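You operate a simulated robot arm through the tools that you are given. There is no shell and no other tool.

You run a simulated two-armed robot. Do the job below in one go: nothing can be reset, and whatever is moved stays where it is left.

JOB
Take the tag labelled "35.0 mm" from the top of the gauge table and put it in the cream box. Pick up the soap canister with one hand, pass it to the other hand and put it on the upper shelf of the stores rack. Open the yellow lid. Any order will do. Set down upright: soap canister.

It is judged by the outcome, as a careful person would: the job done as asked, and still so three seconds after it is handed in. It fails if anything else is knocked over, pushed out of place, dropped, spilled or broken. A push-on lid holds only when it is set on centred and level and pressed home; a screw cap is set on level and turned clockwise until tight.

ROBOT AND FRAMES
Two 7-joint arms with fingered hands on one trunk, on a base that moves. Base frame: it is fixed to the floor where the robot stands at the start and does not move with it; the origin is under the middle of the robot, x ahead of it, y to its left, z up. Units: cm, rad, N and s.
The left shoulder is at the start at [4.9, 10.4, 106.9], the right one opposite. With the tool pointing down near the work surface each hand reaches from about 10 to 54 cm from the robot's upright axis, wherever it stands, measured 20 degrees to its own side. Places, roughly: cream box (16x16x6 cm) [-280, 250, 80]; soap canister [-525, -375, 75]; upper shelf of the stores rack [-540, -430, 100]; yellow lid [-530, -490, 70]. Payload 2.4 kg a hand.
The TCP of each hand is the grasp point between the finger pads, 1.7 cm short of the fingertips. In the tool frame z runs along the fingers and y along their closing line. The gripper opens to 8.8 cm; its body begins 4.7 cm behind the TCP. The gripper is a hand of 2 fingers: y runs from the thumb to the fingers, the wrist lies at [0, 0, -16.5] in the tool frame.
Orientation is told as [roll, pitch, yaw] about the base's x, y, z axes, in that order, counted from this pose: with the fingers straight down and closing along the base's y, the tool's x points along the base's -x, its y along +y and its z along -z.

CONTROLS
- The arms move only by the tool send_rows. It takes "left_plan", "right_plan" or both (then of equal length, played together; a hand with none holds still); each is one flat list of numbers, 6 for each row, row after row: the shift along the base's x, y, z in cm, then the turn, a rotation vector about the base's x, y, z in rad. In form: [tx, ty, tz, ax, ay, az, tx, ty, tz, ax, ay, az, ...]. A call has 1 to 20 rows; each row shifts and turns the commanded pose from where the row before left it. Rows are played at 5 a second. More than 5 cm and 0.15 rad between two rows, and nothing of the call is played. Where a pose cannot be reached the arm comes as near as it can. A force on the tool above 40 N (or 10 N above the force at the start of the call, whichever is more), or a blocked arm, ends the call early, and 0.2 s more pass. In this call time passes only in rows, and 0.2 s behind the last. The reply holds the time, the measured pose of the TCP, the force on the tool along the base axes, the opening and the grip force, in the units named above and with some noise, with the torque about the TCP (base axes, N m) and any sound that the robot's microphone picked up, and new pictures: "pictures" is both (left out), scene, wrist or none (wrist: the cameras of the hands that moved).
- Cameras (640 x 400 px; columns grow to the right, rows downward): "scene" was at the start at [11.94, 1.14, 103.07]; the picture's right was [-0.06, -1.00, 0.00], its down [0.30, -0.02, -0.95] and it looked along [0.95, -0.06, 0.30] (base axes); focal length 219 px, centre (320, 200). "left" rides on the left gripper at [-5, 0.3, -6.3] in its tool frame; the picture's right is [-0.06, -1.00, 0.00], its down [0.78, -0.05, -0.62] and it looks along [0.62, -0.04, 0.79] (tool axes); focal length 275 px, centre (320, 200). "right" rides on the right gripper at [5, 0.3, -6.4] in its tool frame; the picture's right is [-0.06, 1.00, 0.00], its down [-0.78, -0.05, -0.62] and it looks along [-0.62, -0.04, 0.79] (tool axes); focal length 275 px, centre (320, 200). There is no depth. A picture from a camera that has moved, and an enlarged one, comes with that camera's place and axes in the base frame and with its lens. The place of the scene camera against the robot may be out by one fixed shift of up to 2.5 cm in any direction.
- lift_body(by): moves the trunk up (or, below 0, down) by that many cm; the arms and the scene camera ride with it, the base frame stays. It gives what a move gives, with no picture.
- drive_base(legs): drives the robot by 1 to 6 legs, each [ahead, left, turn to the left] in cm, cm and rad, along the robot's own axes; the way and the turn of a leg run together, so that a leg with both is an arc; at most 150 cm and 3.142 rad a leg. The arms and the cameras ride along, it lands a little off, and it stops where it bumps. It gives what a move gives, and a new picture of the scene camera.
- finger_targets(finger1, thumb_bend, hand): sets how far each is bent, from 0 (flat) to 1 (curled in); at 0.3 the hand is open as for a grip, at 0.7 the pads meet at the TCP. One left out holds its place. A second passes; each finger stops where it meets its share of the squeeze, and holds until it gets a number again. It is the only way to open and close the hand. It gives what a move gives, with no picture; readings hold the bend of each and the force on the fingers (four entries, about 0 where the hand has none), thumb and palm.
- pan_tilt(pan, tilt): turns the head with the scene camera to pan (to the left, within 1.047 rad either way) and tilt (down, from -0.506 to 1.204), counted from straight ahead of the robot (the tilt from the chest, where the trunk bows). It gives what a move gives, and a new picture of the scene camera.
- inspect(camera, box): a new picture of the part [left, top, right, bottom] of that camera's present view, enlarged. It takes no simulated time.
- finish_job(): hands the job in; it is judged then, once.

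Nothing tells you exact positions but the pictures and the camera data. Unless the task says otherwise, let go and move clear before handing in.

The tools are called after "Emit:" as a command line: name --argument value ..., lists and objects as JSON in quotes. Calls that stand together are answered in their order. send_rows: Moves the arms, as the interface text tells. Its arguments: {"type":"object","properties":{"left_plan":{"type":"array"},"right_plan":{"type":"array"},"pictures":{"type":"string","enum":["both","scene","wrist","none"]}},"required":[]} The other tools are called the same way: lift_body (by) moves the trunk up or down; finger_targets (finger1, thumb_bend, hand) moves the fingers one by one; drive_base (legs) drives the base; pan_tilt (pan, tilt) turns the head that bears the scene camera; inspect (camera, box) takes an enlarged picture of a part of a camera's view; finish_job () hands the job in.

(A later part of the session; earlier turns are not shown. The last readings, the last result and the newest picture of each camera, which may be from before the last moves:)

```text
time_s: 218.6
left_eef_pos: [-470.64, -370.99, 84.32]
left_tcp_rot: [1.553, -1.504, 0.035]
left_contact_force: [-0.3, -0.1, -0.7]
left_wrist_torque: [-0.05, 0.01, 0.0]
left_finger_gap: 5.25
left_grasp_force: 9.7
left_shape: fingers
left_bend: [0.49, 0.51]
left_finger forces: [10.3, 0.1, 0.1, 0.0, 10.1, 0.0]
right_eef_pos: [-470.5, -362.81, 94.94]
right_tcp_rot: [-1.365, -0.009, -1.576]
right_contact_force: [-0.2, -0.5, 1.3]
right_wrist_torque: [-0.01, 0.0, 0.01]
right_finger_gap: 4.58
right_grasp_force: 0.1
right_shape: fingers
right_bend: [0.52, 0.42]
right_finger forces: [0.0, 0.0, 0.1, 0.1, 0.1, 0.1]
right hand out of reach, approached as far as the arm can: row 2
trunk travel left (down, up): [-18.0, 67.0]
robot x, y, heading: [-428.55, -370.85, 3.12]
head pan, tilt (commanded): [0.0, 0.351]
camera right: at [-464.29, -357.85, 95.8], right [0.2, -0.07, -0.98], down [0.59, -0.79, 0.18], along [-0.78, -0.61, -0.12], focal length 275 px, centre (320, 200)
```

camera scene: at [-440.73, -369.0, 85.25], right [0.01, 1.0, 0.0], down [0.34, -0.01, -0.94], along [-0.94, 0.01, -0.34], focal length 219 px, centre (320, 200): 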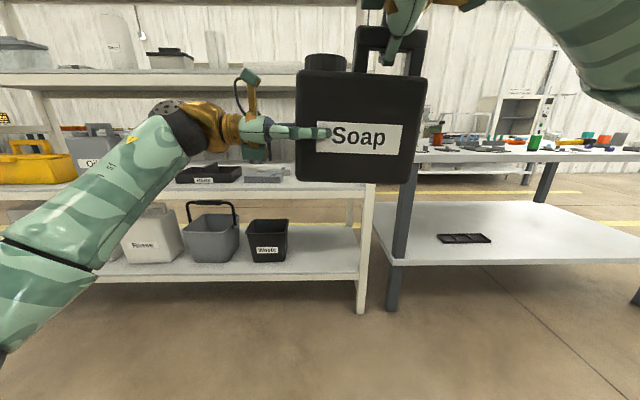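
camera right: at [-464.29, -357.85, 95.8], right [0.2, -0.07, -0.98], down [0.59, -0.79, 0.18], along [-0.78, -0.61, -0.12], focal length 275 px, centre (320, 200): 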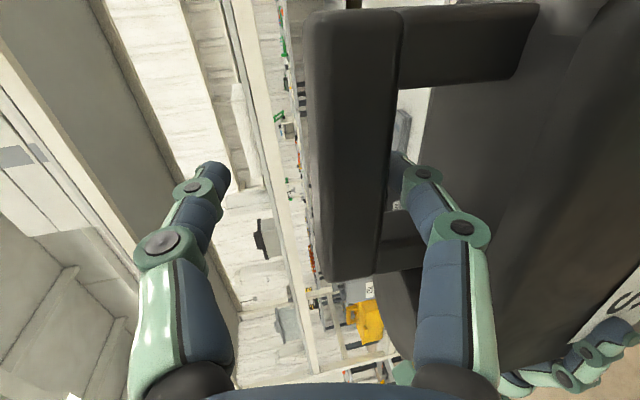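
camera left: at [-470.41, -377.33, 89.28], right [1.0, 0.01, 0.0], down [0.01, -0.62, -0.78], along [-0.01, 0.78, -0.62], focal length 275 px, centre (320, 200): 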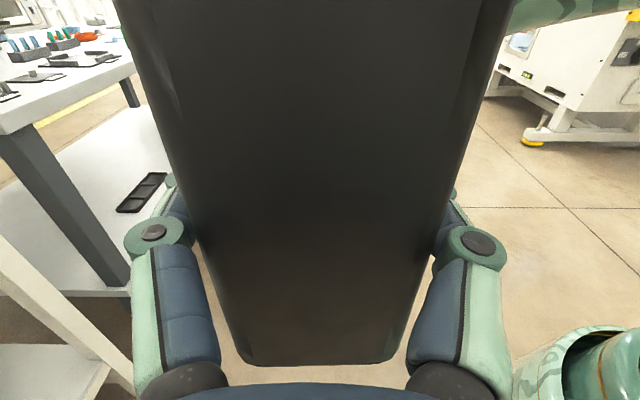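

The right arm cannot come any closer to the body, so instead I'll move the left hand with the canister forward, off the right fingers.

Emit:
send_rows --left_plan '[-1.0, 0, -0.2, 0, 0, 0, -1.0, 0, -0.2, 0, 0, 0]' --pictures "both"

Emit:
inspect --camera "right" --box '[0, 0, 640, 400]'

```text
time_s: 219.2
left_eef_pos: [-472.6, -371.02, 83.87]
left_tcp_rot: [1.551, -1.503, 0.034]
left_contact_force: [0.0, 0.1, -0.1]
left_wrist_torque: [-0.05, 0.03, 0.0]
left_finger_gap: 5.22
left_grasp_force: 10.2
left_shape: fingers
left_bend: [0.49, 0.51]
left_finger forces: [10.3, 0.1, 0.0, 0.0, 9.9, 0.1]
right_eef_pos: [-470.54, -362.67, 94.86]
right_tcp_rot: [-1.367, -0.011, -1.577]
right_contact_force: [0.7, 0.7, 0.8]
right_wrist_torque: [0.01, -0.02, 0.02]
right_finger_gap: 4.58
right_grasp_force: 0.0
right_shape: fingers
right_bend: [0.52, 0.42]
right_finger forces: [0.0, 0.1, 0.0, 0.0, 0.1, 0.0]
trunk travel left (down, up): [-18.0, 67.0]
robot x, y, heading: [-428.46, -370.87, 3.129]
head pan, tilt (commanded): [0.0, 0.351]
camera scene: at [-440.73, -369.01, 85.25], right [0.01, 1.0, 0.0], down [0.34, -0.01, -0.94], along [-0.94, 0.01, -0.34], focal length 219 px, centre (320, 200)
camera left: at [-472.43, -377.29, 88.86], right [1.0, 0.01, 0.0], down [0.01, -0.62, -0.78], along [-0.01, 0.78, -0.62], focal length 275 px, centre (320, 200)
```

scene: 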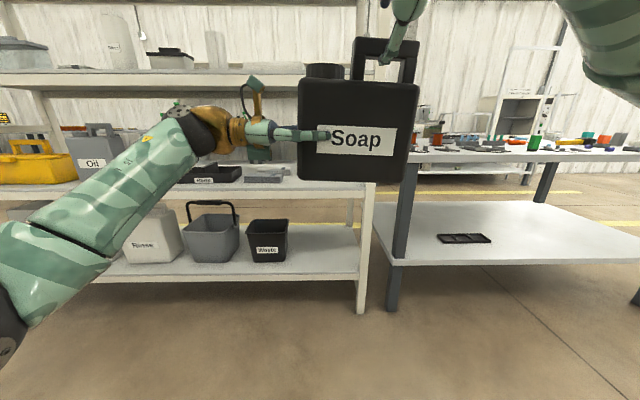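
left: 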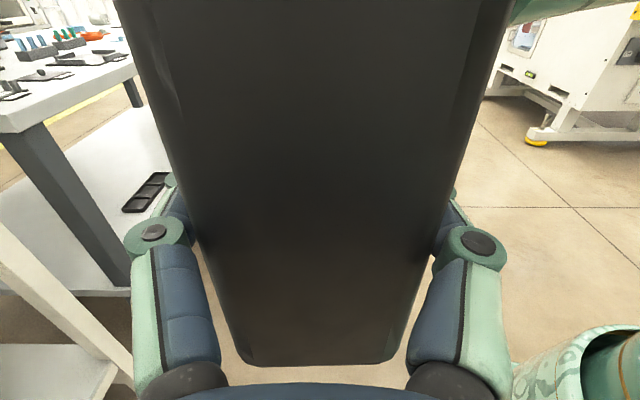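

```text
1.00 times, centred on (320, 200) of right (not enlarged: the box is as wide or as high as the picture)
camera zoom: at [-464.3, -357.86, 95.81], right [0.2, -0.07, -0.98], down [0.59, -0.79, 0.18], along [-0.78, -0.61, -0.12], focal length 275 px, centre (320, 200)
```

zoom: 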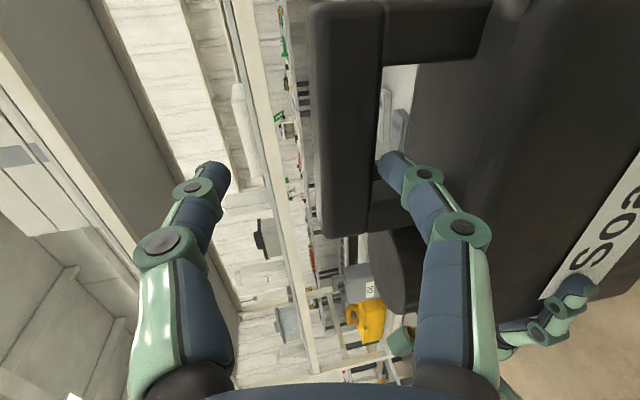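

Emit:
send_rows --left_plan '[-1.2, 0, -0.15, 0, 0, 0, -1.2, 0, -0.1, 0, 0, 0, -1.2, 0, 0, 0, 0, 0]' --pictures "both"

Emit:
inspect --camera "right" --box '[0, 0, 640, 400]'

```text
time_s: 220.0
left_eef_pos: [-476.32, -371.02, 83.52]
left_tcp_rot: [1.56, -1.505, 0.025]
left_contact_force: [-0.9, -0.2, -0.8]
left_wrist_torque: [-0.02, -0.01, 0.02]
left_finger_gap: 5.29
left_grasp_force: 10.0
left_shape: fingers
left_bend: [0.49, 0.51]
left_finger forces: [10.2, 0.0, 0.0, 0.0, 10.0, 0.0]
right_eef_pos: [-470.56, -362.83, 94.8]
right_tcp_rot: [-1.365, -0.012, -1.578]
right_contact_force: [-0.1, 0.2, 0.9]
right_wrist_torque: [-0.02, -0.02, -0.03]
right_finger_gap: 4.6
right_grasp_force: 0.0
right_shape: fingers
right_bend: [0.52, 0.42]
right_finger forces: [0.1, 0.0, 0.1, 0.0, 0.0, 0.0]
trunk travel left (down, up): [-18.0, 67.0]
robot x, y, heading: [-428.2, -371.08, 3.126]
head pan, tilt (commanded): [0.0, 0.351]
camera scene: at [-440.73, -369.01, 85.25], right [0.01, 1.0, 0.0], down [0.34, -0.01, -0.94], along [-0.94, 0.01, -0.34], focal length 219 px, centre (320, 200)
camera left: at [-476.14, -377.27, 88.57], right [1.0, 0.01, 0.0], down [0.01, -0.62, -0.79], along [-0.01, 0.79, -0.62], focal length 275 px, centre (320, 200)
```

scene: 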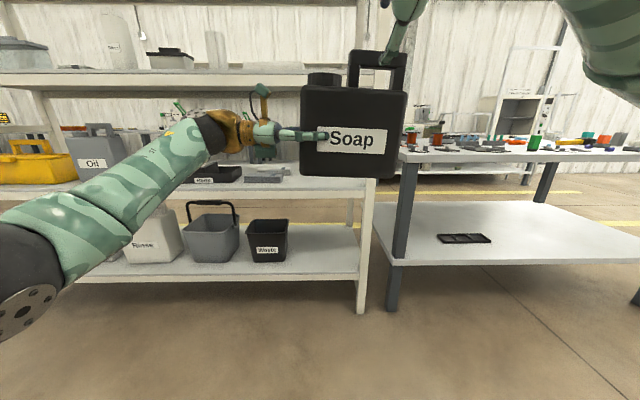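
left: 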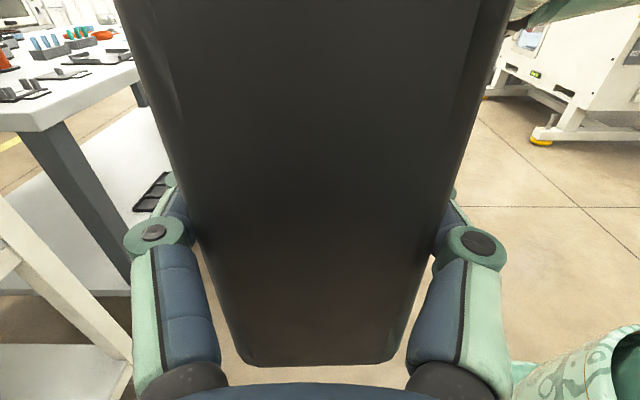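

```text
1.00 times, centred on (320, 200) of right (not enlarged: the box is as wide or as high as the picture)
camera zoom: at [-464.3, -357.86, 95.81], right [0.2, -0.07, -0.98], down [0.59, -0.79, 0.18], along [-0.78, -0.61, -0.12], focal length 275 px, centre (320, 200)
```

zoom: 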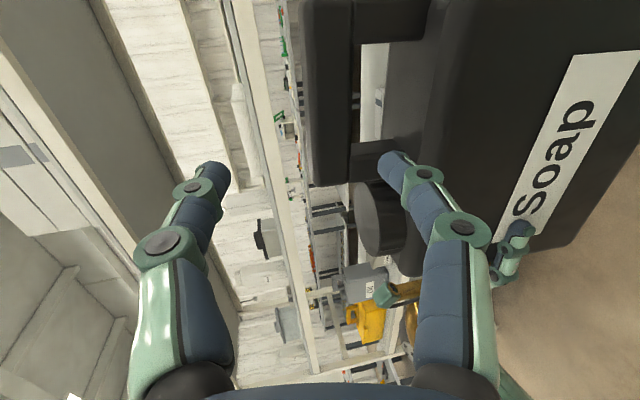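

The canister is now held by the left hand alone and the right fingers are clear of the handle. I'll move the right arm out of the way (up and to the right).

Emit:
send_rows --right_plan '[0, 1.0, 2.0, 0, 0, 0, 0, 2.0, 2.0, 0, 0, 0, 0, 2.5, 2.0, 0, 0, 0, 0, 2.5, 2.0, 0, 0, 0, 0, 2.5, 1.0, 0, 0, 0]' --pictures "scene"

```text
time_s: 221.2
left_eef_pos: [-476.43, -371.01, 83.62]
left_tcp_rot: [1.559, -1.504, 0.03]
left_contact_force: [-0.7, 0.5, -1.2]
left_wrist_torque: [-0.03, -0.02, 0.0]
left_finger_gap: 5.25
left_grasp_force: 10.7
left_shape: fingers
left_bend: [0.49, 0.51]
left_finger forces: [10.3, 0.0, 0.1, 0.0, 9.9, 0.0]
right_eef_pos: [-470.44, -352.53, 103.82]
right_tcp_rot: [-1.366, -0.011, -1.575]
right_contact_force: [1.0, -0.1, 0.0]
right_wrist_torque: [-0.01, 0.01, -0.02]
right_finger_gap: 4.58
right_grasp_force: 0.0
right_shape: fingers
right_bend: [0.52, 0.42]
right_finger forces: [0.1, 0.0, 0.0, 0.0, 0.0, 0.1]
trunk travel left (down, up): [-18.0, 67.0]
robot x, y, heading: [-428.32, -370.9, 3.128]
head pan, tilt (commanded): [0.0, 0.351]
camera scene: at [-440.74, -369.01, 85.25], right [0.01, 1.0, 0.0], down [0.34, -0.01, -0.94], along [-0.94, 0.01, -0.34], focal length 219 px, centre (320, 200)
```

scene: 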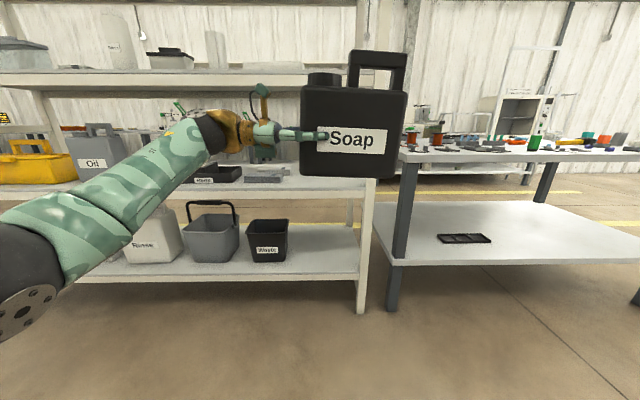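

The hand-over is done. I'll level the canister (~4°) and then yaw the left hand so it points into the rack.

Emit:
send_rows --left_plan '[-0.2, -0.8, 0.3, 0.065, 0, 0, -0.2, -0.8, 0.3, 0, 0, 0.1428, -0.2, -0.8, 0.3, 0, 0, 0.1428, -0.2, -0.8, 0.3, 0, 0, 0.1428, -0.2, -0.8, 0.3, 0, 0, 0.1428, -0.2, -0.8, 0.3, 0, 0, 0.1428, -0.2, -0.8, 0.3, 0, 0, 0.1428, -0.2, -0.8, 0.3, 0, 0, 0.1428, -0.2, -0.8, 0.3, 0, 0, 0.1428, -0.2, -0.8, 0.3, 0, 0, 0.1428, -0.2, -0.8, 0.3, 0, 0, 0.1428, -0.2, -0.8, 0.3, 0, 0, 0.1428]' --pictures "both"

```text
time_s: 223.8
left_eef_pos: [-478.92, -388.07, 83.24]
left_tcp_rot: [1.989, -1.38, 1.176]
left_contact_force: [-0.2, 0.6, -1.0]
left_wrist_torque: [-0.02, -0.01, 0.01]
left_finger_gap: 5.24
left_grasp_force: 9.4
left_shape: fingers
left_bend: [0.48, 0.51]
left_finger forces: [9.1, 0.1, 0.0, 0.0, 9.2, 0.1]
left hand out of reach, approached as far as the arm can: row 11, 12
right_eef_pos: [-470.36, -352.51, 103.87]
right_tcp_rot: [-1.366, -0.011, -1.578]
right_contact_force: [0.1, -0.5, 0.5]
right_wrist_torque: [-0.02, -0.01, -0.02]
right_finger_gap: 4.58
right_grasp_force: 0.0
right_shape: fingers
right_bend: [0.52, 0.42]
right_finger forces: [0.1, 0.0, 0.0, 0.0, 0.1, 0.0]
trunk travel left (down, up): [-18.0, 67.0]
robot x, y, heading: [-428.31, -371.0, 3.124]
head pan, tilt (commanded): [0.0, 0.351]
camera scene: at [-440.73, -369.01, 85.25], right [0.01, 1.0, 0.0], down [0.34, -0.01, -0.94], along [-0.94, 0.01, -0.34], focal length 219 px, centre (320, 200)
camera left: at [-472.14, -387.27, 87.82], right [-0.02, 0.99, -0.11], down [0.56, -0.08, -0.83], along [-0.83, -0.08, -0.55], focal length 275 px, centre (320, 200)
```

scene: 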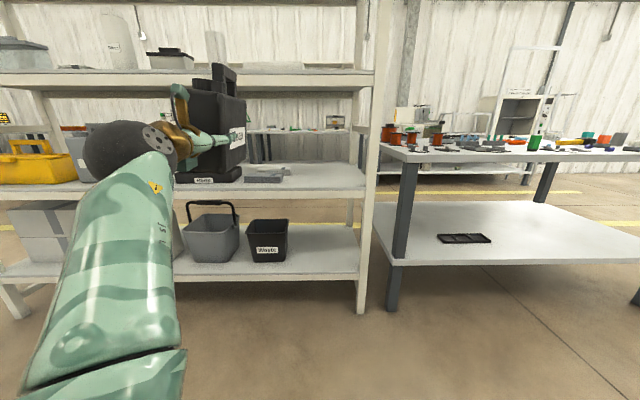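
left: 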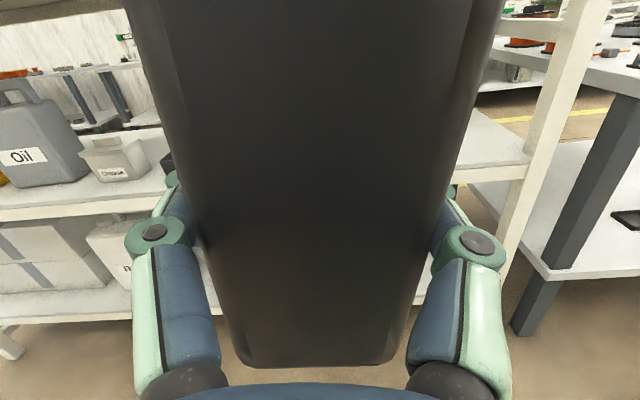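

The last part of the turn hit an arm limit because the wrist is too close in. I'll extend the arm forward a bit and then finish levelling.

Emit:
send_rows --left_plan '[-2, 0.5, 0.5, 0, 0, 0, -2, 0.5, 0.5, 0, 0, 0, -2, 0.5, 0.5, 0, 0, 0, -2, 0.5, 0.5, 0, 0, 0, 0, 0, 0, 0.087, -0.039, 0, 0, 0, 0, 0.087, -0.039, 0]' --pictures "both"

```text
time_s: 225.2
left_eef_pos: [-487.3, -388.02, 82.22]
left_tcp_rot: [-1.44, -1.46, -1.686]
left_contact_force: [0.8, 0.0, -1.6]
left_wrist_torque: [0.0, -0.04, -0.03]
left_finger_gap: 5.24
left_grasp_force: 9.1
left_shape: fingers
left_bend: [0.48, 0.51]
left_finger forces: [9.3, 0.1, 0.1, 0.0, 8.9, 0.1]
left hand out of reach, approached as far as the arm can: row 1, 2, 3, 4, 5, 6
right_eef_pos: [-470.47, -352.52, 103.99]
right_tcp_rot: [-1.366, -0.01, -1.579]
right_contact_force: [-0.1, -0.6, -0.6]
right_wrist_torque: [0.02, 0.01, 0.01]
right_finger_gap: 4.59
right_grasp_force: 0.1
right_shape: fingers
right_bend: [0.52, 0.42]
right_finger forces: [0.1, 0.1, 0.0, 0.0, 0.1, 0.0]
trunk travel left (down, up): [-18.0, 67.0]
robot x, y, heading: [-428.35, -371.22, 3.129]
head pan, tilt (commanded): [0.0, 0.351]
camera scene: at [-440.73, -369.0, 85.25], right [0.01, 1.0, 0.0], down [0.34, -0.01, -0.94], along [-0.94, 0.01, -0.34], focal length 219 px, centre (320, 200)
camera left: at [-480.95, -388.78, 87.11], right [-0.02, 0.99, 0.17], down [0.63, 0.14, -0.77], along [-0.78, 0.09, -0.62], focal length 275 px, centre (320, 200)
```

scene: 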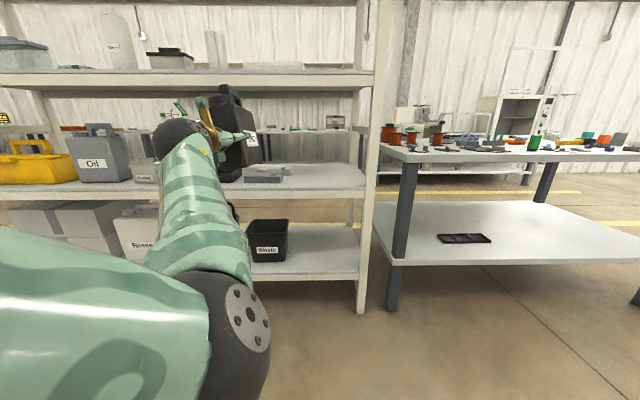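
left: 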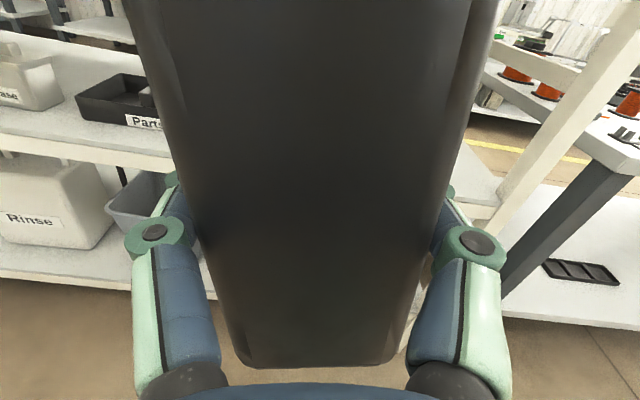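

The arm is near a joint limit at full forward yaw; a yaw of about 70° worked fine. I'll undo the correction and back the yaw off to ~65°, and later turn the base to compensate.

Emit:
send_rows --left_plan '[1.5, 0, -0.5, -0.087, 0.039, 0, 1.5, 0, -0.5, -0.087, 0.039, 0, 1, 0, -0.5, 0, 0, -0.14, 1, 0, -0.5, 0, 0, -0.14, 1, 0, -0.5, 0, 0, -0.14]' --pictures "both"

```text
time_s: 226.4
left_eef_pos: [-481.32, -388.05, 79.49]
left_tcp_rot: [2.342, -1.481, 0.395]
left_contact_force: [-0.7, 0.3, -1.0]
left_wrist_torque: [-0.03, -0.02, 0.02]
left_finger_gap: 5.21
left_grasp_force: 8.4
left_shape: fingers
left_bend: [0.48, 0.51]
left_finger forces: [8.5, 0.0, 0.0, 0.0, 8.7, 0.0]
right_eef_pos: [-470.43, -352.4, 103.93]
right_tcp_rot: [-1.366, -0.01, -1.577]
right_contact_force: [-1.1, 0.9, 0.9]
right_wrist_torque: [-0.01, -0.04, -0.01]
right_finger_gap: 4.6
right_grasp_force: 0.0
right_shape: fingers
right_bend: [0.52, 0.42]
right_finger forces: [0.1, 0.0, 0.0, 0.0, 0.0, 0.0]
trunk travel left (down, up): [-18.0, 67.0]
robot x, y, heading: [-428.49, -370.71, 3.128]
head pan, tilt (commanded): [0.0, 0.351]
camera scene: at [-440.73, -368.99, 85.25], right [0.01, 1.0, 0.0], down [0.34, -0.01, -0.94], along [-0.94, 0.01, -0.34], focal length 219 px, centre (320, 200)
camera left: at [-475.15, -390.59, 84.13], right [0.4, 0.92, 0.0], down [0.52, -0.23, -0.82], along [-0.76, 0.32, -0.57], focal length 275 px, centre (320, 200)
```

scene: 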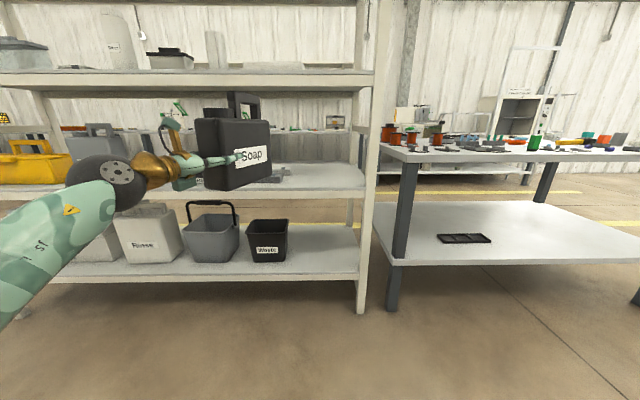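
left: 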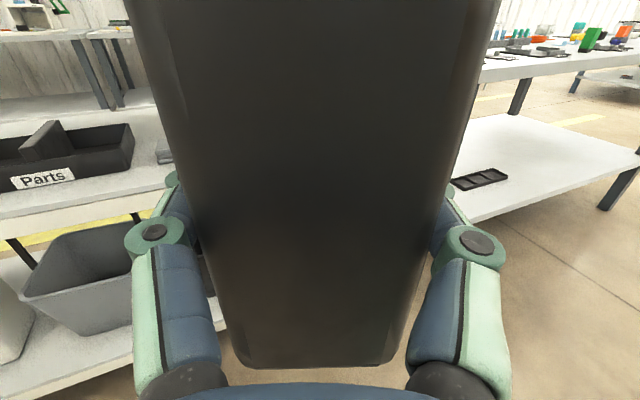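

The canister is level with the tool pointing ~23° right of straight ahead, which is fine for placing. I'll raise the trunk so its bottom clears the upper shelf (98.5), then sidestep right.

Emit:
lift_body --by 27

Emit:
drive_base --legs '[[0, -24, 0]]'

Emit:
pan_tilt --pan 0.2 --tilt 0.2

```text
time_s: 229.2
left_eef_pos: [-481.25, -387.96, 106.56]
left_tcp_rot: [2.343, -1.479, 0.397]
left_contact_force: [-1.0, -0.2, -0.7]
left_wrist_torque: [-0.02, -0.02, 0.0]
left_finger_gap: 5.21
left_grasp_force: 8.3
left_shape: fingers
left_bend: [0.48, 0.51]
left_finger forces: [8.5, 0.0, 0.0, 0.0, 8.7, 0.0]
right_eef_pos: [-470.58, -352.28, 130.85]
right_tcp_rot: [-1.367, -0.01, -1.577]
right_contact_force: [-0.1, 0.3, 0.3]
right_wrist_torque: [0.01, -0.02, -0.01]
right_finger_gap: 4.59
right_grasp_force: 0.1
right_shape: fingers
right_bend: [0.52, 0.42]
right_finger forces: [0.0, 0.0, 0.0, 0.0, 0.0, 0.0]
trunk travel left (down, up): [-45.0, 40.0]
robot x, y, heading: [-428.49, -370.45, 3.129]
head pan, tilt (commanded): [0.0, 0.351]
```

```text
time_s: 231.0
left_eef_pos: [-480.89, -364.04, 106.6]
left_tcp_rot: [2.336, -1.481, 0.402]
left_contact_force: [0.1, 0.2, -1.2]
left_wrist_torque: [-0.04, -0.05, 0.01]
left_finger_gap: 5.22
left_grasp_force: 8.4
left_shape: fingers
left_bend: [0.48, 0.51]
left_finger forces: [8.5, 0.0, 0.0, 0.0, 8.7, 0.0]
right_eef_pos: [-470.18, -328.25, 130.87]
right_tcp_rot: [-1.367, -0.014, -1.578]
right_contact_force: [-0.7, -0.1, 0.3]
right_wrist_torque: [0.01, 0.0, -0.01]
right_finger_gap: 4.58
right_grasp_force: 0.1
right_shape: fingers
right_bend: [0.52, 0.42]
right_finger forces: [0.0, 0.0, 0.0, 0.0, 0.0, 0.0]
trunk travel left (down, up): [-45.0, 40.0]
robot x, y, heading: [-427.76, -346.75, 3.127]
head pan, tilt (commanded): [0.0, 0.351]
camera scene: at [-439.44, -344.97, 112.29], right [0.01, 1.0, 0.0], down [0.34, -0.01, -0.94], along [-0.94, 0.01, -0.34], focal length 219 px, centre (320, 200)
```

scene: 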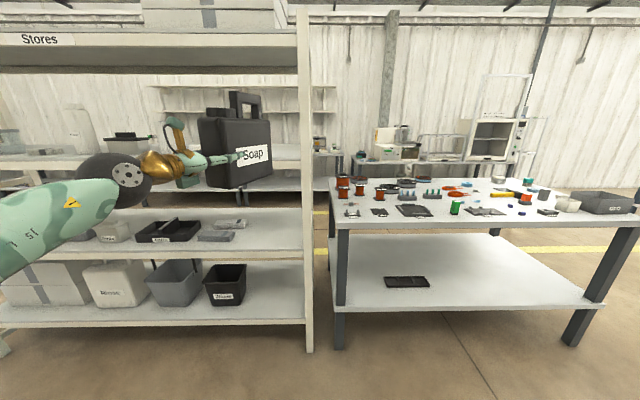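

```text
time_s: 231.7
left_eef_pos: [-481.05, -364.02, 106.72]
left_tcp_rot: [2.343, -1.481, 0.395]
left_contact_force: [0.0, -0.4, -1.1]
left_wrist_torque: [-0.01, -0.05, 0.04]
left_finger_gap: 5.22
left_grasp_force: 8.4
left_shape: fingers
left_bend: [0.48, 0.51]
left_finger forces: [8.6, 0.0, 0.0, 0.0, 8.7, 0.0]
right_eef_pos: [-470.1, -328.29, 130.93]
right_tcp_rot: [-1.366, -0.01, -1.578]
right_contact_force: [0.3, -0.5, 0.5]
right_wrist_torque: [-0.01, 0.0, -0.01]
right_finger_gap: 4.62
right_grasp_force: 0.1
right_shape: fingers
right_bend: [0.52, 0.42]
right_finger forces: [0.0, 0.0, 0.0, 0.0, 0.0, 0.0]
trunk travel left (down, up): [-45.0, 40.0]
robot x, y, heading: [-427.95, -346.36, 3.128]
head pan, tilt (commanded): [0.201, 0.201]
camera scene: at [-439.29, -346.87, 113.69], right [-0.18, 0.98, 0.0], down [0.2, 0.04, -0.98], along [-0.96, -0.18, -0.2], focal length 219 px, centre (320, 200)
```

scene: 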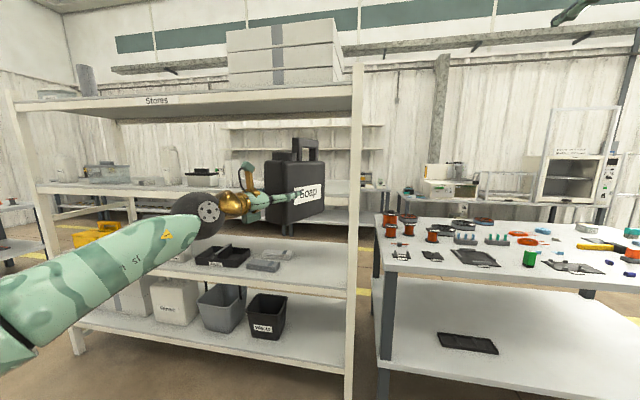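

Emit:
inspect --camera "scene" --box '[220, 110, 380, 260]'

Emit:
inspect --camera "left" --box '[0, 0, 640, 400]'

```text
2.67 times, centred on (300, 185) of scene
camera zoom: at [-439.29, -346.87, 113.69], right [-0.18, 0.98, 0.0], down [0.2, 0.04, -0.98], along [-0.96, -0.18, -0.2], focal length 583 px, centre (373, 240)
```

zoom: 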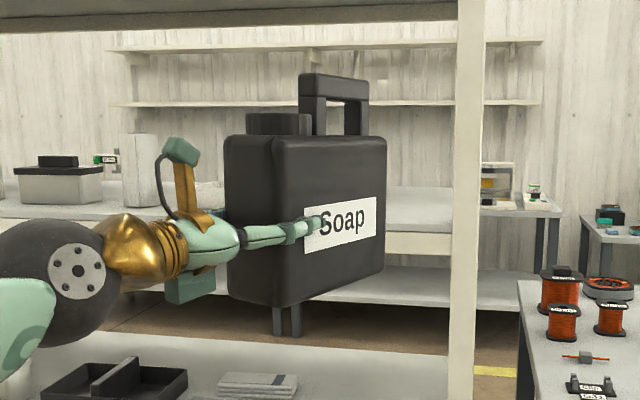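

```text
1.00 times, centred on (320, 200) of left (not enlarged: the box is as wide or as high as the picture)
camera zoom: at [-474.83, -366.63, 111.24], right [0.39, 0.92, 0.0], down [0.52, -0.23, -0.82], along [-0.76, 0.32, -0.57], focal length 275 px, centre (320, 200)
```

zoom: 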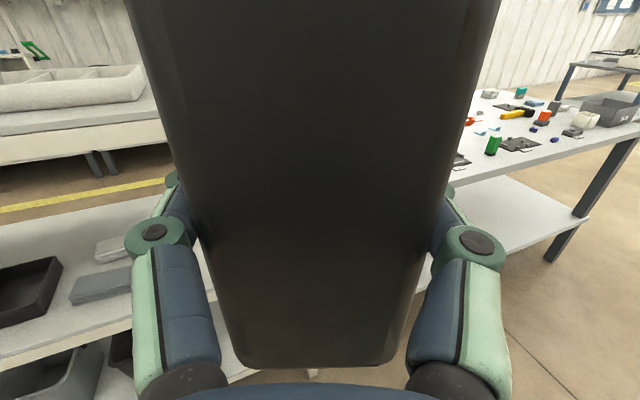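

The canister is level with its bottom at ≈100.3, about 2 cm above the shelf; the white item on the shelf ends at y≈-375 so there is room. Driving ahead toward the rack.

Emit:
drive_base --legs '[[30, 0, 0]]'

Emit:
inspect --camera "left" --box '[0, 0, 640, 400]'

```text
time_s: 233.7
left_eef_pos: [-510.85, -364.03, 106.67]
left_tcp_rot: [2.341, -1.48, 0.404]
left_contact_force: [0.3, -0.3, -0.8]
left_wrist_torque: [-0.03, -0.07, -0.04]
left_finger_gap: 5.25
left_grasp_force: 8.7
left_shape: fingers
left_bend: [0.48, 0.51]
left_finger forces: [8.6, 0.0, 0.0, 0.0, 8.7, 0.1]
right_eef_pos: [-500.27, -328.1, 130.85]
right_tcp_rot: [-1.368, -0.011, -1.572]
right_contact_force: [-0.4, -0.8, 0.0]
right_wrist_torque: [0.01, -0.04, 0.01]
right_finger_gap: 4.61
right_grasp_force: 0.1
right_shape: fingers
right_bend: [0.52, 0.42]
right_finger forces: [0.0, 0.1, 0.1, 0.1, 0.0, 0.0]
trunk travel left (down, up): [-45.0, 40.0]
robot x, y, heading: [-458.1, -346.21, 3.128]
head pan, tilt (commanded): [0.201, 0.201]
camera scene: at [-469.26, -346.55, 113.69], right [-0.19, 0.98, 0.0], down [0.2, 0.04, -0.98], along [-0.96, -0.18, -0.2], focal length 219 px, centre (320, 200)
```

scene: 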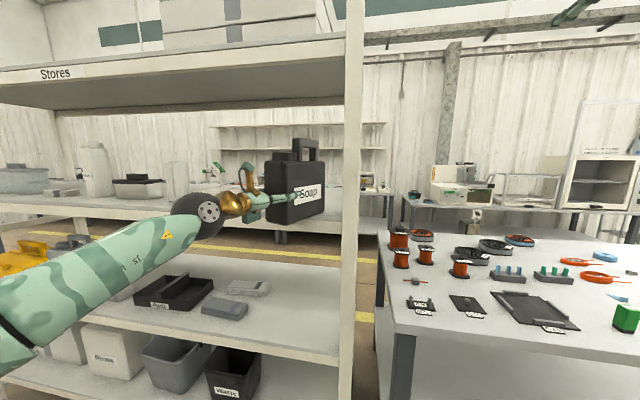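

```text
1.00 times, centred on (320, 200) of left (not enlarged: the box is as wide or as high as the picture)
camera zoom: at [-504.73, -366.43, 111.23], right [0.39, 0.92, 0.0], down [0.52, -0.22, -0.82], along [-0.76, 0.32, -0.57], focal length 275 px, centre (320, 200)
```

zoom: 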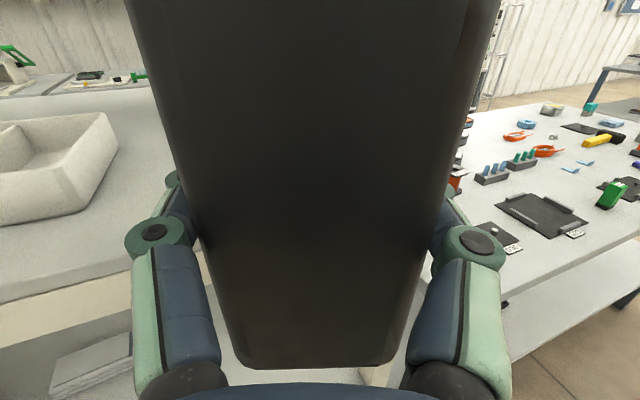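

There's ~4 cm clearance to the post. Driving the last 15 cm ahead to bring the canister over the shelf.

Emit:
drive_base --legs '[[15, 0, 0]]'

Emit:
inspect --camera "scene" --box '[180, 100, 400, 260]'

Emit:
inspect --camera "left" --box '[0, 0, 640, 400]'

```text
time_s: 235.1
left_eef_pos: [-525.83, -363.6, 106.53]
left_tcp_rot: [2.339, -1.479, 0.401]
left_contact_force: [-0.2, -0.4, -2.2]
left_wrist_torque: [-0.01, -0.06, -0.01]
left_finger_gap: 5.25
left_grasp_force: 9.2
left_shape: fingers
left_bend: [0.48, 0.51]
left_finger forces: [8.7, 0.1, 0.0, 0.1, 8.6, 0.1]
right_eef_pos: [-515.25, -327.73, 130.86]
right_tcp_rot: [-1.367, -0.011, -1.576]
right_contact_force: [-0.2, 0.3, -0.5]
right_wrist_torque: [0.0, -0.04, 0.01]
right_finger_gap: 4.6
right_grasp_force: 0.2
right_shape: fingers
right_bend: [0.52, 0.42]
right_finger forces: [0.0, 0.0, 0.0, 0.0, 0.1, 0.0]
trunk travel left (down, up): [-45.0, 40.0]
robot x, y, heading: [-472.98, -346.33, 3.128]
head pan, tilt (commanded): [0.201, 0.201]
camera scene: at [-484.18, -346.34, 113.68], right [-0.19, 0.98, 0.0], down [0.2, 0.04, -0.98], along [-0.96, -0.18, -0.2], focal length 219 px, centre (320, 200)
```

scene: 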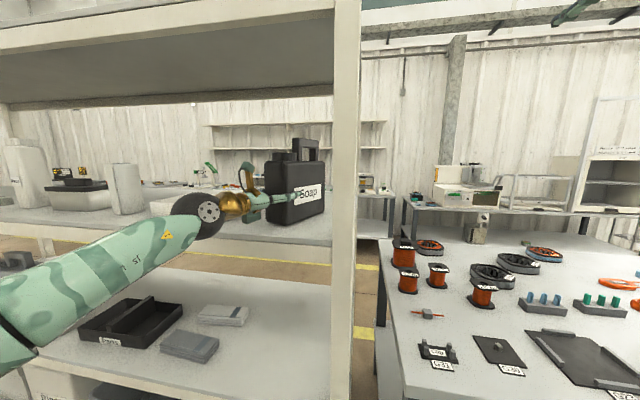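

```text
2.50 times, centred on (290, 180) of scene
camera zoom: at [-484.18, -346.34, 113.68], right [-0.19, 0.98, 0.0], down [0.2, 0.04, -0.98], along [-0.96, -0.18, -0.2], focal length 546 px, centre (395, 250)
```

zoom: 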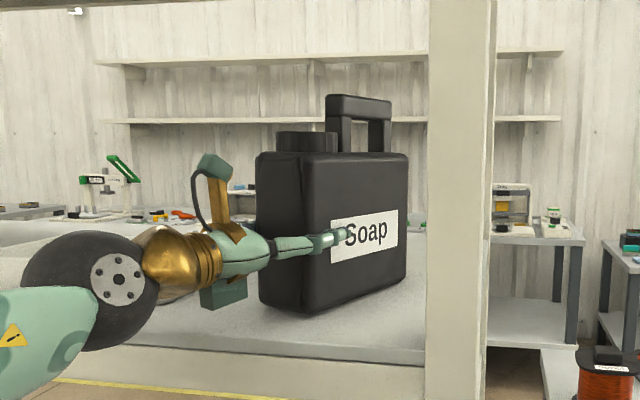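

```text
1.00 times, centred on (320, 200) of left (not enlarged: the box is as wide or as high as the picture)
camera zoom: at [-519.69, -366.14, 111.21], right [0.39, 0.92, 0.0], down [0.52, -0.23, -0.82], along [-0.76, 0.32, -0.57], focal length 275 px, centre (320, 200)
```

zoom: 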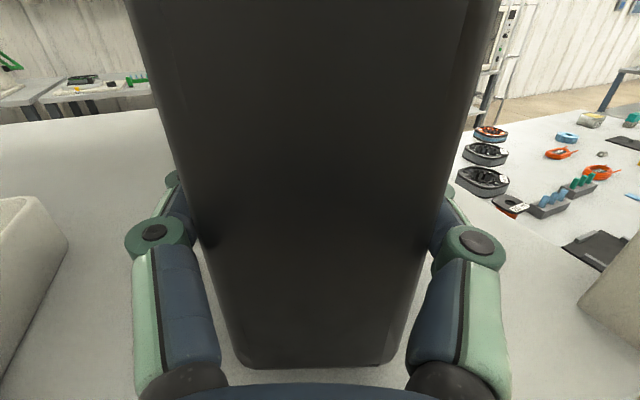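

The canister is over the shelf with free space around. Lowering in small steps.

Emit:
send_rows --left_plan '[0, 0, -0.5, 0, 0, 0, 0, 0, -0.5, 0, 0, 0]' --pictures "scene"

```text
time_s: 235.7
left_eef_pos: [-525.67, -363.59, 105.86]
left_tcp_rot: [2.371, -1.473, 0.369]
left_contact_force: [0.9, -1.2, 12.9]
left_wrist_torque: [0.01, -0.03, -0.05]
left_finger_gap: 5.23
left_grasp_force: 9.0
left_shape: fingers
left_bend: [0.47, 0.51]
left_finger forces: [9.6, 0.0, 0.1, 0.0, 8.3, 0.0]
right_eef_pos: [-515.11, -327.86, 130.85]
right_tcp_rot: [-1.367, -0.011, -1.576]
right_contact_force: [-0.5, -0.6, 0.7]
right_wrist_torque: [0.02, -0.01, 0.01]
right_finger_gap: 4.59
right_grasp_force: 0.1
right_shape: fingers
right_bend: [0.52, 0.42]
right_finger forces: [0.1, 0.1, 0.1, 0.0, 0.0, 0.1]
trunk travel left (down, up): [-45.0, 40.0]
robot x, y, heading: [-472.79, -346.34, 3.133]
head pan, tilt (commanded): [0.201, 0.201]
camera scene: at [-484.02, -346.34, 113.73], right [-0.19, 0.98, 0.0], down [0.2, 0.04, -0.98], along [-0.96, -0.18, -0.2], focal length 219 px, centre (320, 200)
```

scene: 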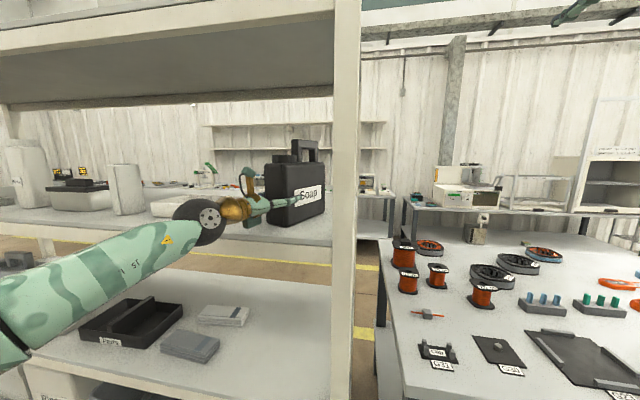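

Contact sooner than expected. Let me look closely at what is touching.

Emit:
inspect --camera "scene" --box '[240, 130, 360, 240]'

Emit:
inspect --camera "scene" --box '[160, 150, 360, 280]'

Emit:
inspect --camera "left" --box '[0, 0, 640, 400]'

```text
3.64 times, centred on (300, 185) of scene
camera zoom: at [-484.02, -346.34, 113.73], right [-0.19, 0.98, 0.0], down [0.2, 0.04, -0.98], along [-0.96, -0.18, -0.2], focal length 795 px, centre (393, 254)
```

zoom: 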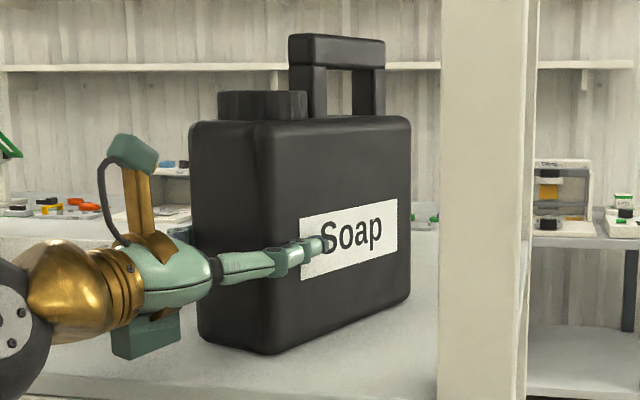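

```text
3.08 times, centred on (260, 215) of scene
camera zoom: at [-484.02, -346.34, 113.73], right [-0.19, 0.98, 0.0], down [0.2, 0.04, -0.98], along [-0.96, -0.18, -0.2], focal length 673 px, centre (505, 154)
```

zoom: 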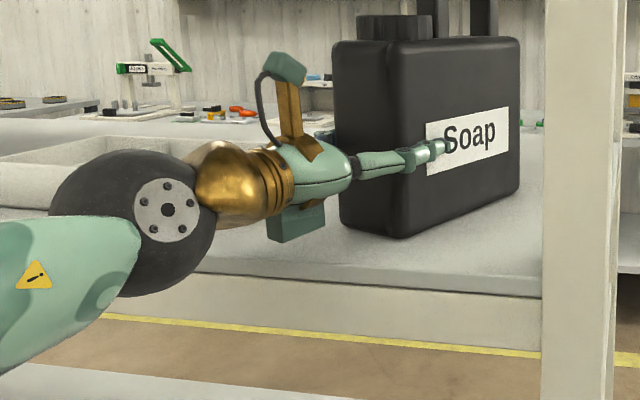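

```text
1.00 times, centred on (320, 200) of left (not enlarged: the box is as wide or as high as the picture)
camera zoom: at [-519.58, -366.14, 110.44], right [0.39, 0.92, -0.01], down [0.52, -0.22, -0.83], along [-0.76, 0.32, -0.56], focal length 275 px, centre (320, 200)
```

zoom: 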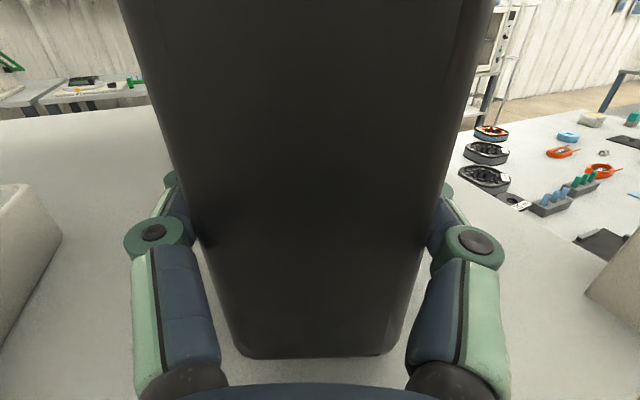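

The canister's base is resting level on the shelf (shelf top ≈99.8). I'll relieve the press slightly, then open the left hand.

Emit:
send_rows --left_plan '[0, 0, 0.35, 0, 0, 0]' --pictures "none"

Emit:
finger_targets --hand "left" --finger1 0.4 --thumb_bend 0.42

Emit:
inspect --camera "scene" --box '[240, 130, 360, 240]'

```text
time_s: 236.1
left_eef_pos: [-525.81, -363.56, 106.06]
left_tcp_rot: [2.338, -1.48, 0.403]
left_contact_force: [0.5, -1.6, 5.4]
left_wrist_torque: [0.02, -0.01, -0.01]
left_finger_gap: 5.22
left_grasp_force: 9.2
left_shape: fingers
left_bend: [0.47, 0.51]
left_finger forces: [9.9, 0.0, 0.1, 0.0, 8.2, 0.0]
right_eef_pos: [-515.17, -327.93, 130.81]
right_tcp_rot: [-1.366, -0.011, -1.576]
right_contact_force: [0.6, -0.4, -0.2]
right_wrist_torque: [0.0, 0.01, 0.01]
right_finger_gap: 4.59
right_grasp_force: 0.1
right_shape: fingers
right_bend: [0.52, 0.42]
right_finger forces: [0.1, 0.0, 0.1, 0.0, 0.0, 0.1]
trunk travel left (down, up): [-45.0, 40.0]
robot x, y, heading: [-472.72, -346.37, 3.126]
head pan, tilt (commanded): [0.201, 0.201]
```

```text
time_s: 237.1
left_eef_pos: [-525.84, -363.56, 105.92]
left_tcp_rot: [2.339, -1.48, 0.403]
left_contact_force: [1.0, 0.0, -1.3]
left_wrist_torque: [-0.01, 0.01, 0.01]
left_finger_gap: 6.12
left_grasp_force: 1.0
left_shape: fingers
left_bend: [0.4, 0.42]
left_finger forces: [1.1, 0.1, 0.0, 0.0, 0.8, 0.1]
right_eef_pos: [-515.25, -327.67, 130.92]
right_tcp_rot: [-1.367, -0.01, -1.576]
right_contact_force: [0.4, 0.1, 0.4]
right_wrist_torque: [-0.01, 0.0, 0.01]
right_finger_gap: 4.6
right_grasp_force: 0.0
right_shape: fingers
right_bend: [0.52, 0.42]
right_finger forces: [0.1, 0.0, 0.0, 0.0, 0.0, 0.1]
trunk travel left (down, up): [-45.0, 40.0]
robot x, y, heading: [-473.01, -346.05, 3.13]
head pan, tilt (commanded): [0.201, 0.201]
```

```text
3.64 times, centred on (300, 185) of scene
camera zoom: at [-484.12, -346.34, 113.69], right [-0.19, 0.98, 0.0], down [0.2, 0.04, -0.98], along [-0.96, -0.18, -0.2], focal length 795 px, centre (393, 254)
```

zoom: 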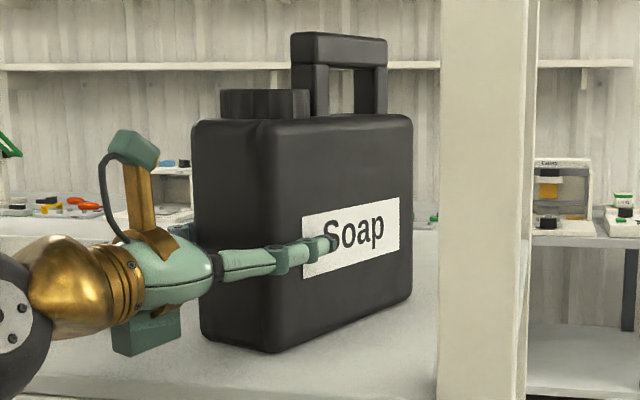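

Emit:
finger_targets --hand "left" --finger1 0.28 --thumb_bend 0.28

Emit:
inspect --camera "scene" --box '[240, 130, 360, 240]'

Emit:
inspect --camera "left" --box '[0, 0, 640, 400]'

```text
time_s: 238.1
left_eef_pos: [-525.91, -363.54, 105.96]
left_tcp_rot: [2.34, -1.481, 0.4]
left_contact_force: [0.8, -0.1, 0.5]
left_wrist_torque: [0.02, 0.0, 0.01]
left_finger_gap: 8.66
left_grasp_force: 0.0
left_shape: fingers
left_bend: [0.28, 0.28]
left_finger forces: [0.0, 0.0, 0.0, 0.0, 0.0, 0.0]
right_eef_pos: [-515.14, -327.85, 130.73]
right_tcp_rot: [-1.366, -0.011, -1.575]
right_contact_force: [0.7, 0.4, -0.2]
right_wrist_torque: [0.01, -0.03, 0.0]
right_finger_gap: 4.57
right_grasp_force: 0.0
right_shape: fingers
right_bend: [0.52, 0.42]
right_finger forces: [0.0, 0.0, 0.0, 0.1, 0.0, 0.0]
trunk travel left (down, up): [-45.0, 40.0]
robot x, y, heading: [-472.81, -346.48, 3.131]
head pan, tilt (commanded): [0.201, 0.201]
```

```text
3.64 times, centred on (300, 185) of scene
camera zoom: at [-484.12, -346.34, 113.69], right [-0.19, 0.98, 0.0], down [0.2, 0.04, -0.98], along [-0.96, -0.18, -0.2], focal length 795 px, centre (393, 254)
```

zoom: 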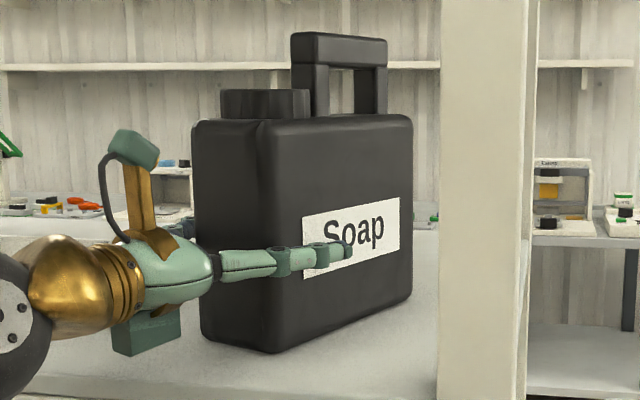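

```text
1.00 times, centred on (320, 200) of left (not enlarged: the box is as wide or as high as the picture)
camera zoom: at [-519.68, -366.08, 110.56], right [0.39, 0.92, 0.0], down [0.52, -0.23, -0.82], along [-0.76, 0.32, -0.57], focal length 275 px, centre (320, 200)
```

zoom: 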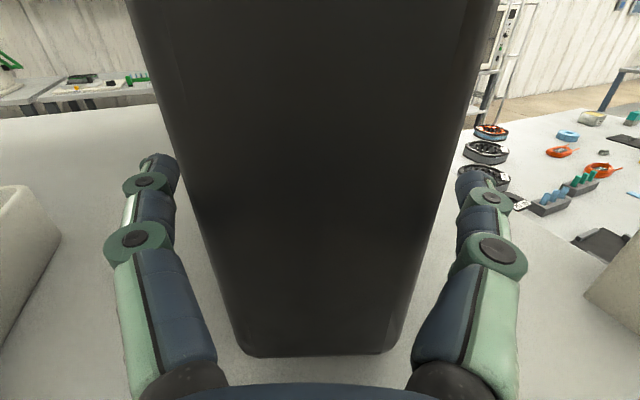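

Released and free on both sides. I'll withdraw the hand along its own axis by driving the base diagonally back.

Emit:
drive_base --legs '[[-13.9, 5.8, 0]]'

Emit:
inspect --camera "scene" --box '[220, 110, 380, 250]'

```text
time_s: 239.5
left_eef_pos: [-511.75, -369.8, 106.04]
left_tcp_rot: [2.346, -1.48, 0.394]
left_contact_force: [0.5, 0.3, 0.2]
left_wrist_torque: [0.02, 0.01, 0.0]
left_finger_gap: 8.61
left_grasp_force: 0.1
left_shape: fingers
left_bend: [0.28, 0.28]
left_finger forces: [0.0, 0.0, 0.1, 0.0, 0.0, 0.0]
right_eef_pos: [-501.16, -333.97, 130.95]
right_tcp_rot: [-1.366, -0.012, -1.576]
right_contact_force: [0.2, 0.3, 0.3]
right_wrist_torque: [0.0, 0.02, -0.02]
right_finger_gap: 4.55
right_grasp_force: 0.0
right_shape: fingers
right_bend: [0.52, 0.42]
right_finger forces: [0.0, 0.0, 0.0, 0.0, 0.0, 0.0]
trunk travel left (down, up): [-45.0, 40.0]
robot x, y, heading: [-459.28, -351.95, 3.129]
head pan, tilt (commanded): [0.201, 0.201]
camera scene: at [-470.14, -352.46, 113.7], right [-0.19, 0.98, 0.0], down [0.2, 0.04, -0.98], along [-0.96, -0.18, -0.2], focal length 219 px, centre (320, 200)
```

scene: 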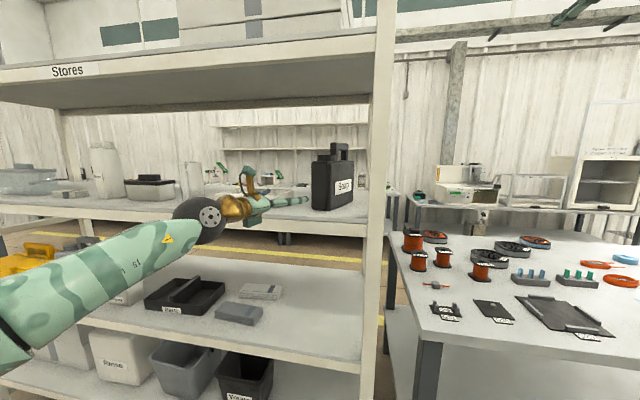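

```text
2.86 times, centred on (300, 180) of scene
camera zoom: at [-470.14, -352.46, 113.7], right [-0.19, 0.98, 0.0], down [0.2, 0.04, -0.98], along [-0.96, -0.18, -0.2], focal length 624 px, centre (377, 257)
```

zoom: 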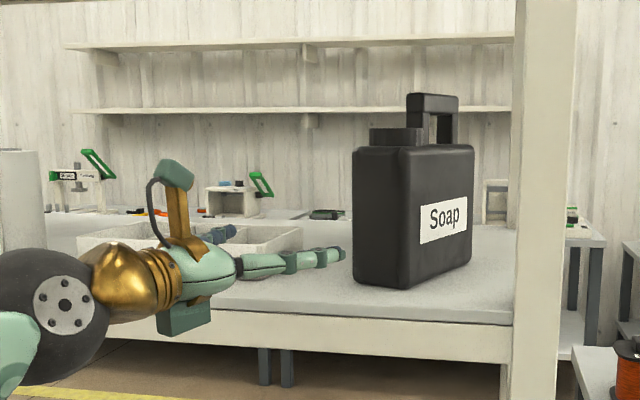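

The soap canister stands upright on the upper shelf and the hand is clear. Next I'll back away and move along the rack to the yellow box at the south end.

Emit:
drive_base --legs '[[-32, 0, 0], [0, 125, 0]]'

Emit:
pan_tilt --pan 0.0 --tilt 0.5

```text
time_s: 247.6
left_eef_pos: [-485.36, -493.44, 105.89]
left_tcp_rot: [2.34, -1.48, 0.352]
left_contact_force: [0.6, 0.4, 0.1]
left_wrist_torque: [0.01, -0.02, 0.0]
left_finger_gap: 8.63
left_grasp_force: 0.0
left_shape: fingers
left_bend: [0.28, 0.28]
left_finger forces: [0.1, 0.0, 0.0, 0.1, 0.1, 0.0]
right_eef_pos: [-473.16, -458.23, 130.93]
right_tcp_rot: [-1.367, -0.011, -1.621]
right_contact_force: [-0.2, -0.6, -0.3]
right_wrist_torque: [0.03, 0.0, -0.03]
right_finger_gap: 4.6
right_grasp_force: 0.0
right_shape: fingers
right_bend: [0.52, 0.42]
right_finger forces: [0.0, 0.0, 0.0, 0.1, 0.1, 0.1]
trunk travel left (down, up): [-45.0, 40.0]
robot x, y, heading: [-431.56, -478.61, 3.081]
head pan, tilt (commanded): [0.201, 0.201]
camera scene: at [-443.04, -478.07, 113.69], right [-0.14, 0.99, 0.0], down [0.2, 0.03, -0.98], along [-0.97, -0.14, -0.2], focal length 219 px, centre (320, 200)
```

scene: 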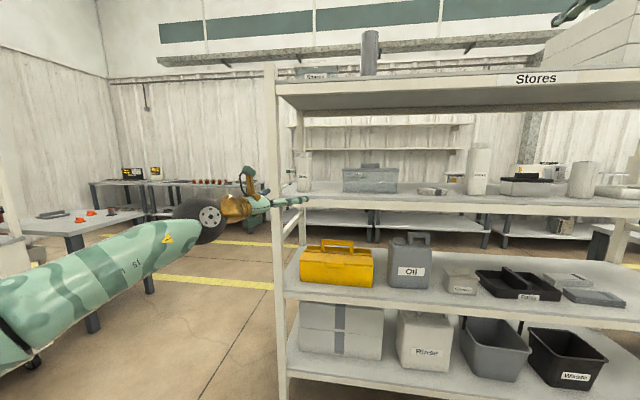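

```text
time_s: 248.4
left_eef_pos: [-485.49, -493.32, 105.79]
left_tcp_rot: [2.343, -1.48, 0.353]
left_contact_force: [0.2, 0.4, -0.5]
left_wrist_torque: [0.03, 0.03, 0.0]
left_finger_gap: 8.62
left_grasp_force: 0.1
left_shape: fingers
left_bend: [0.28, 0.28]
left_finger forces: [0.1, 0.0, 0.0, 0.0, 0.1, 0.1]
right_eef_pos: [-473.09, -458.19, 130.95]
right_tcp_rot: [-1.367, -0.011, -1.622]
right_contact_force: [0.5, -0.1, -0.8]
right_wrist_torque: [-0.03, -0.02, 0.02]
right_finger_gap: 4.58
right_grasp_force: 0.0
right_shape: fingers
right_bend: [0.52, 0.42]
right_finger forces: [0.1, 0.0, 0.1, 0.0, 0.0, 0.0]
trunk travel left (down, up): [-45.0, 40.0]
robot x, y, heading: [-431.63, -478.56, 3.084]
head pan, tilt (commanded): [0.0, 0.499]
camera scene: at [-442.9, -476.21, 110.93], right [0.06, 1.0, 0.0], down [0.48, -0.03, -0.88], along [-0.88, 0.05, -0.48], focal length 219 px, centre (320, 200)
```

scene: 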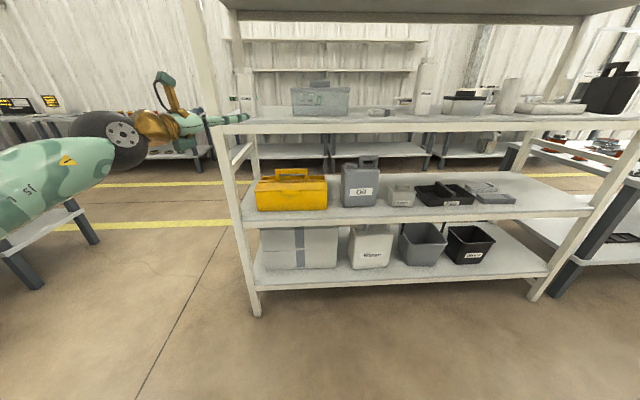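

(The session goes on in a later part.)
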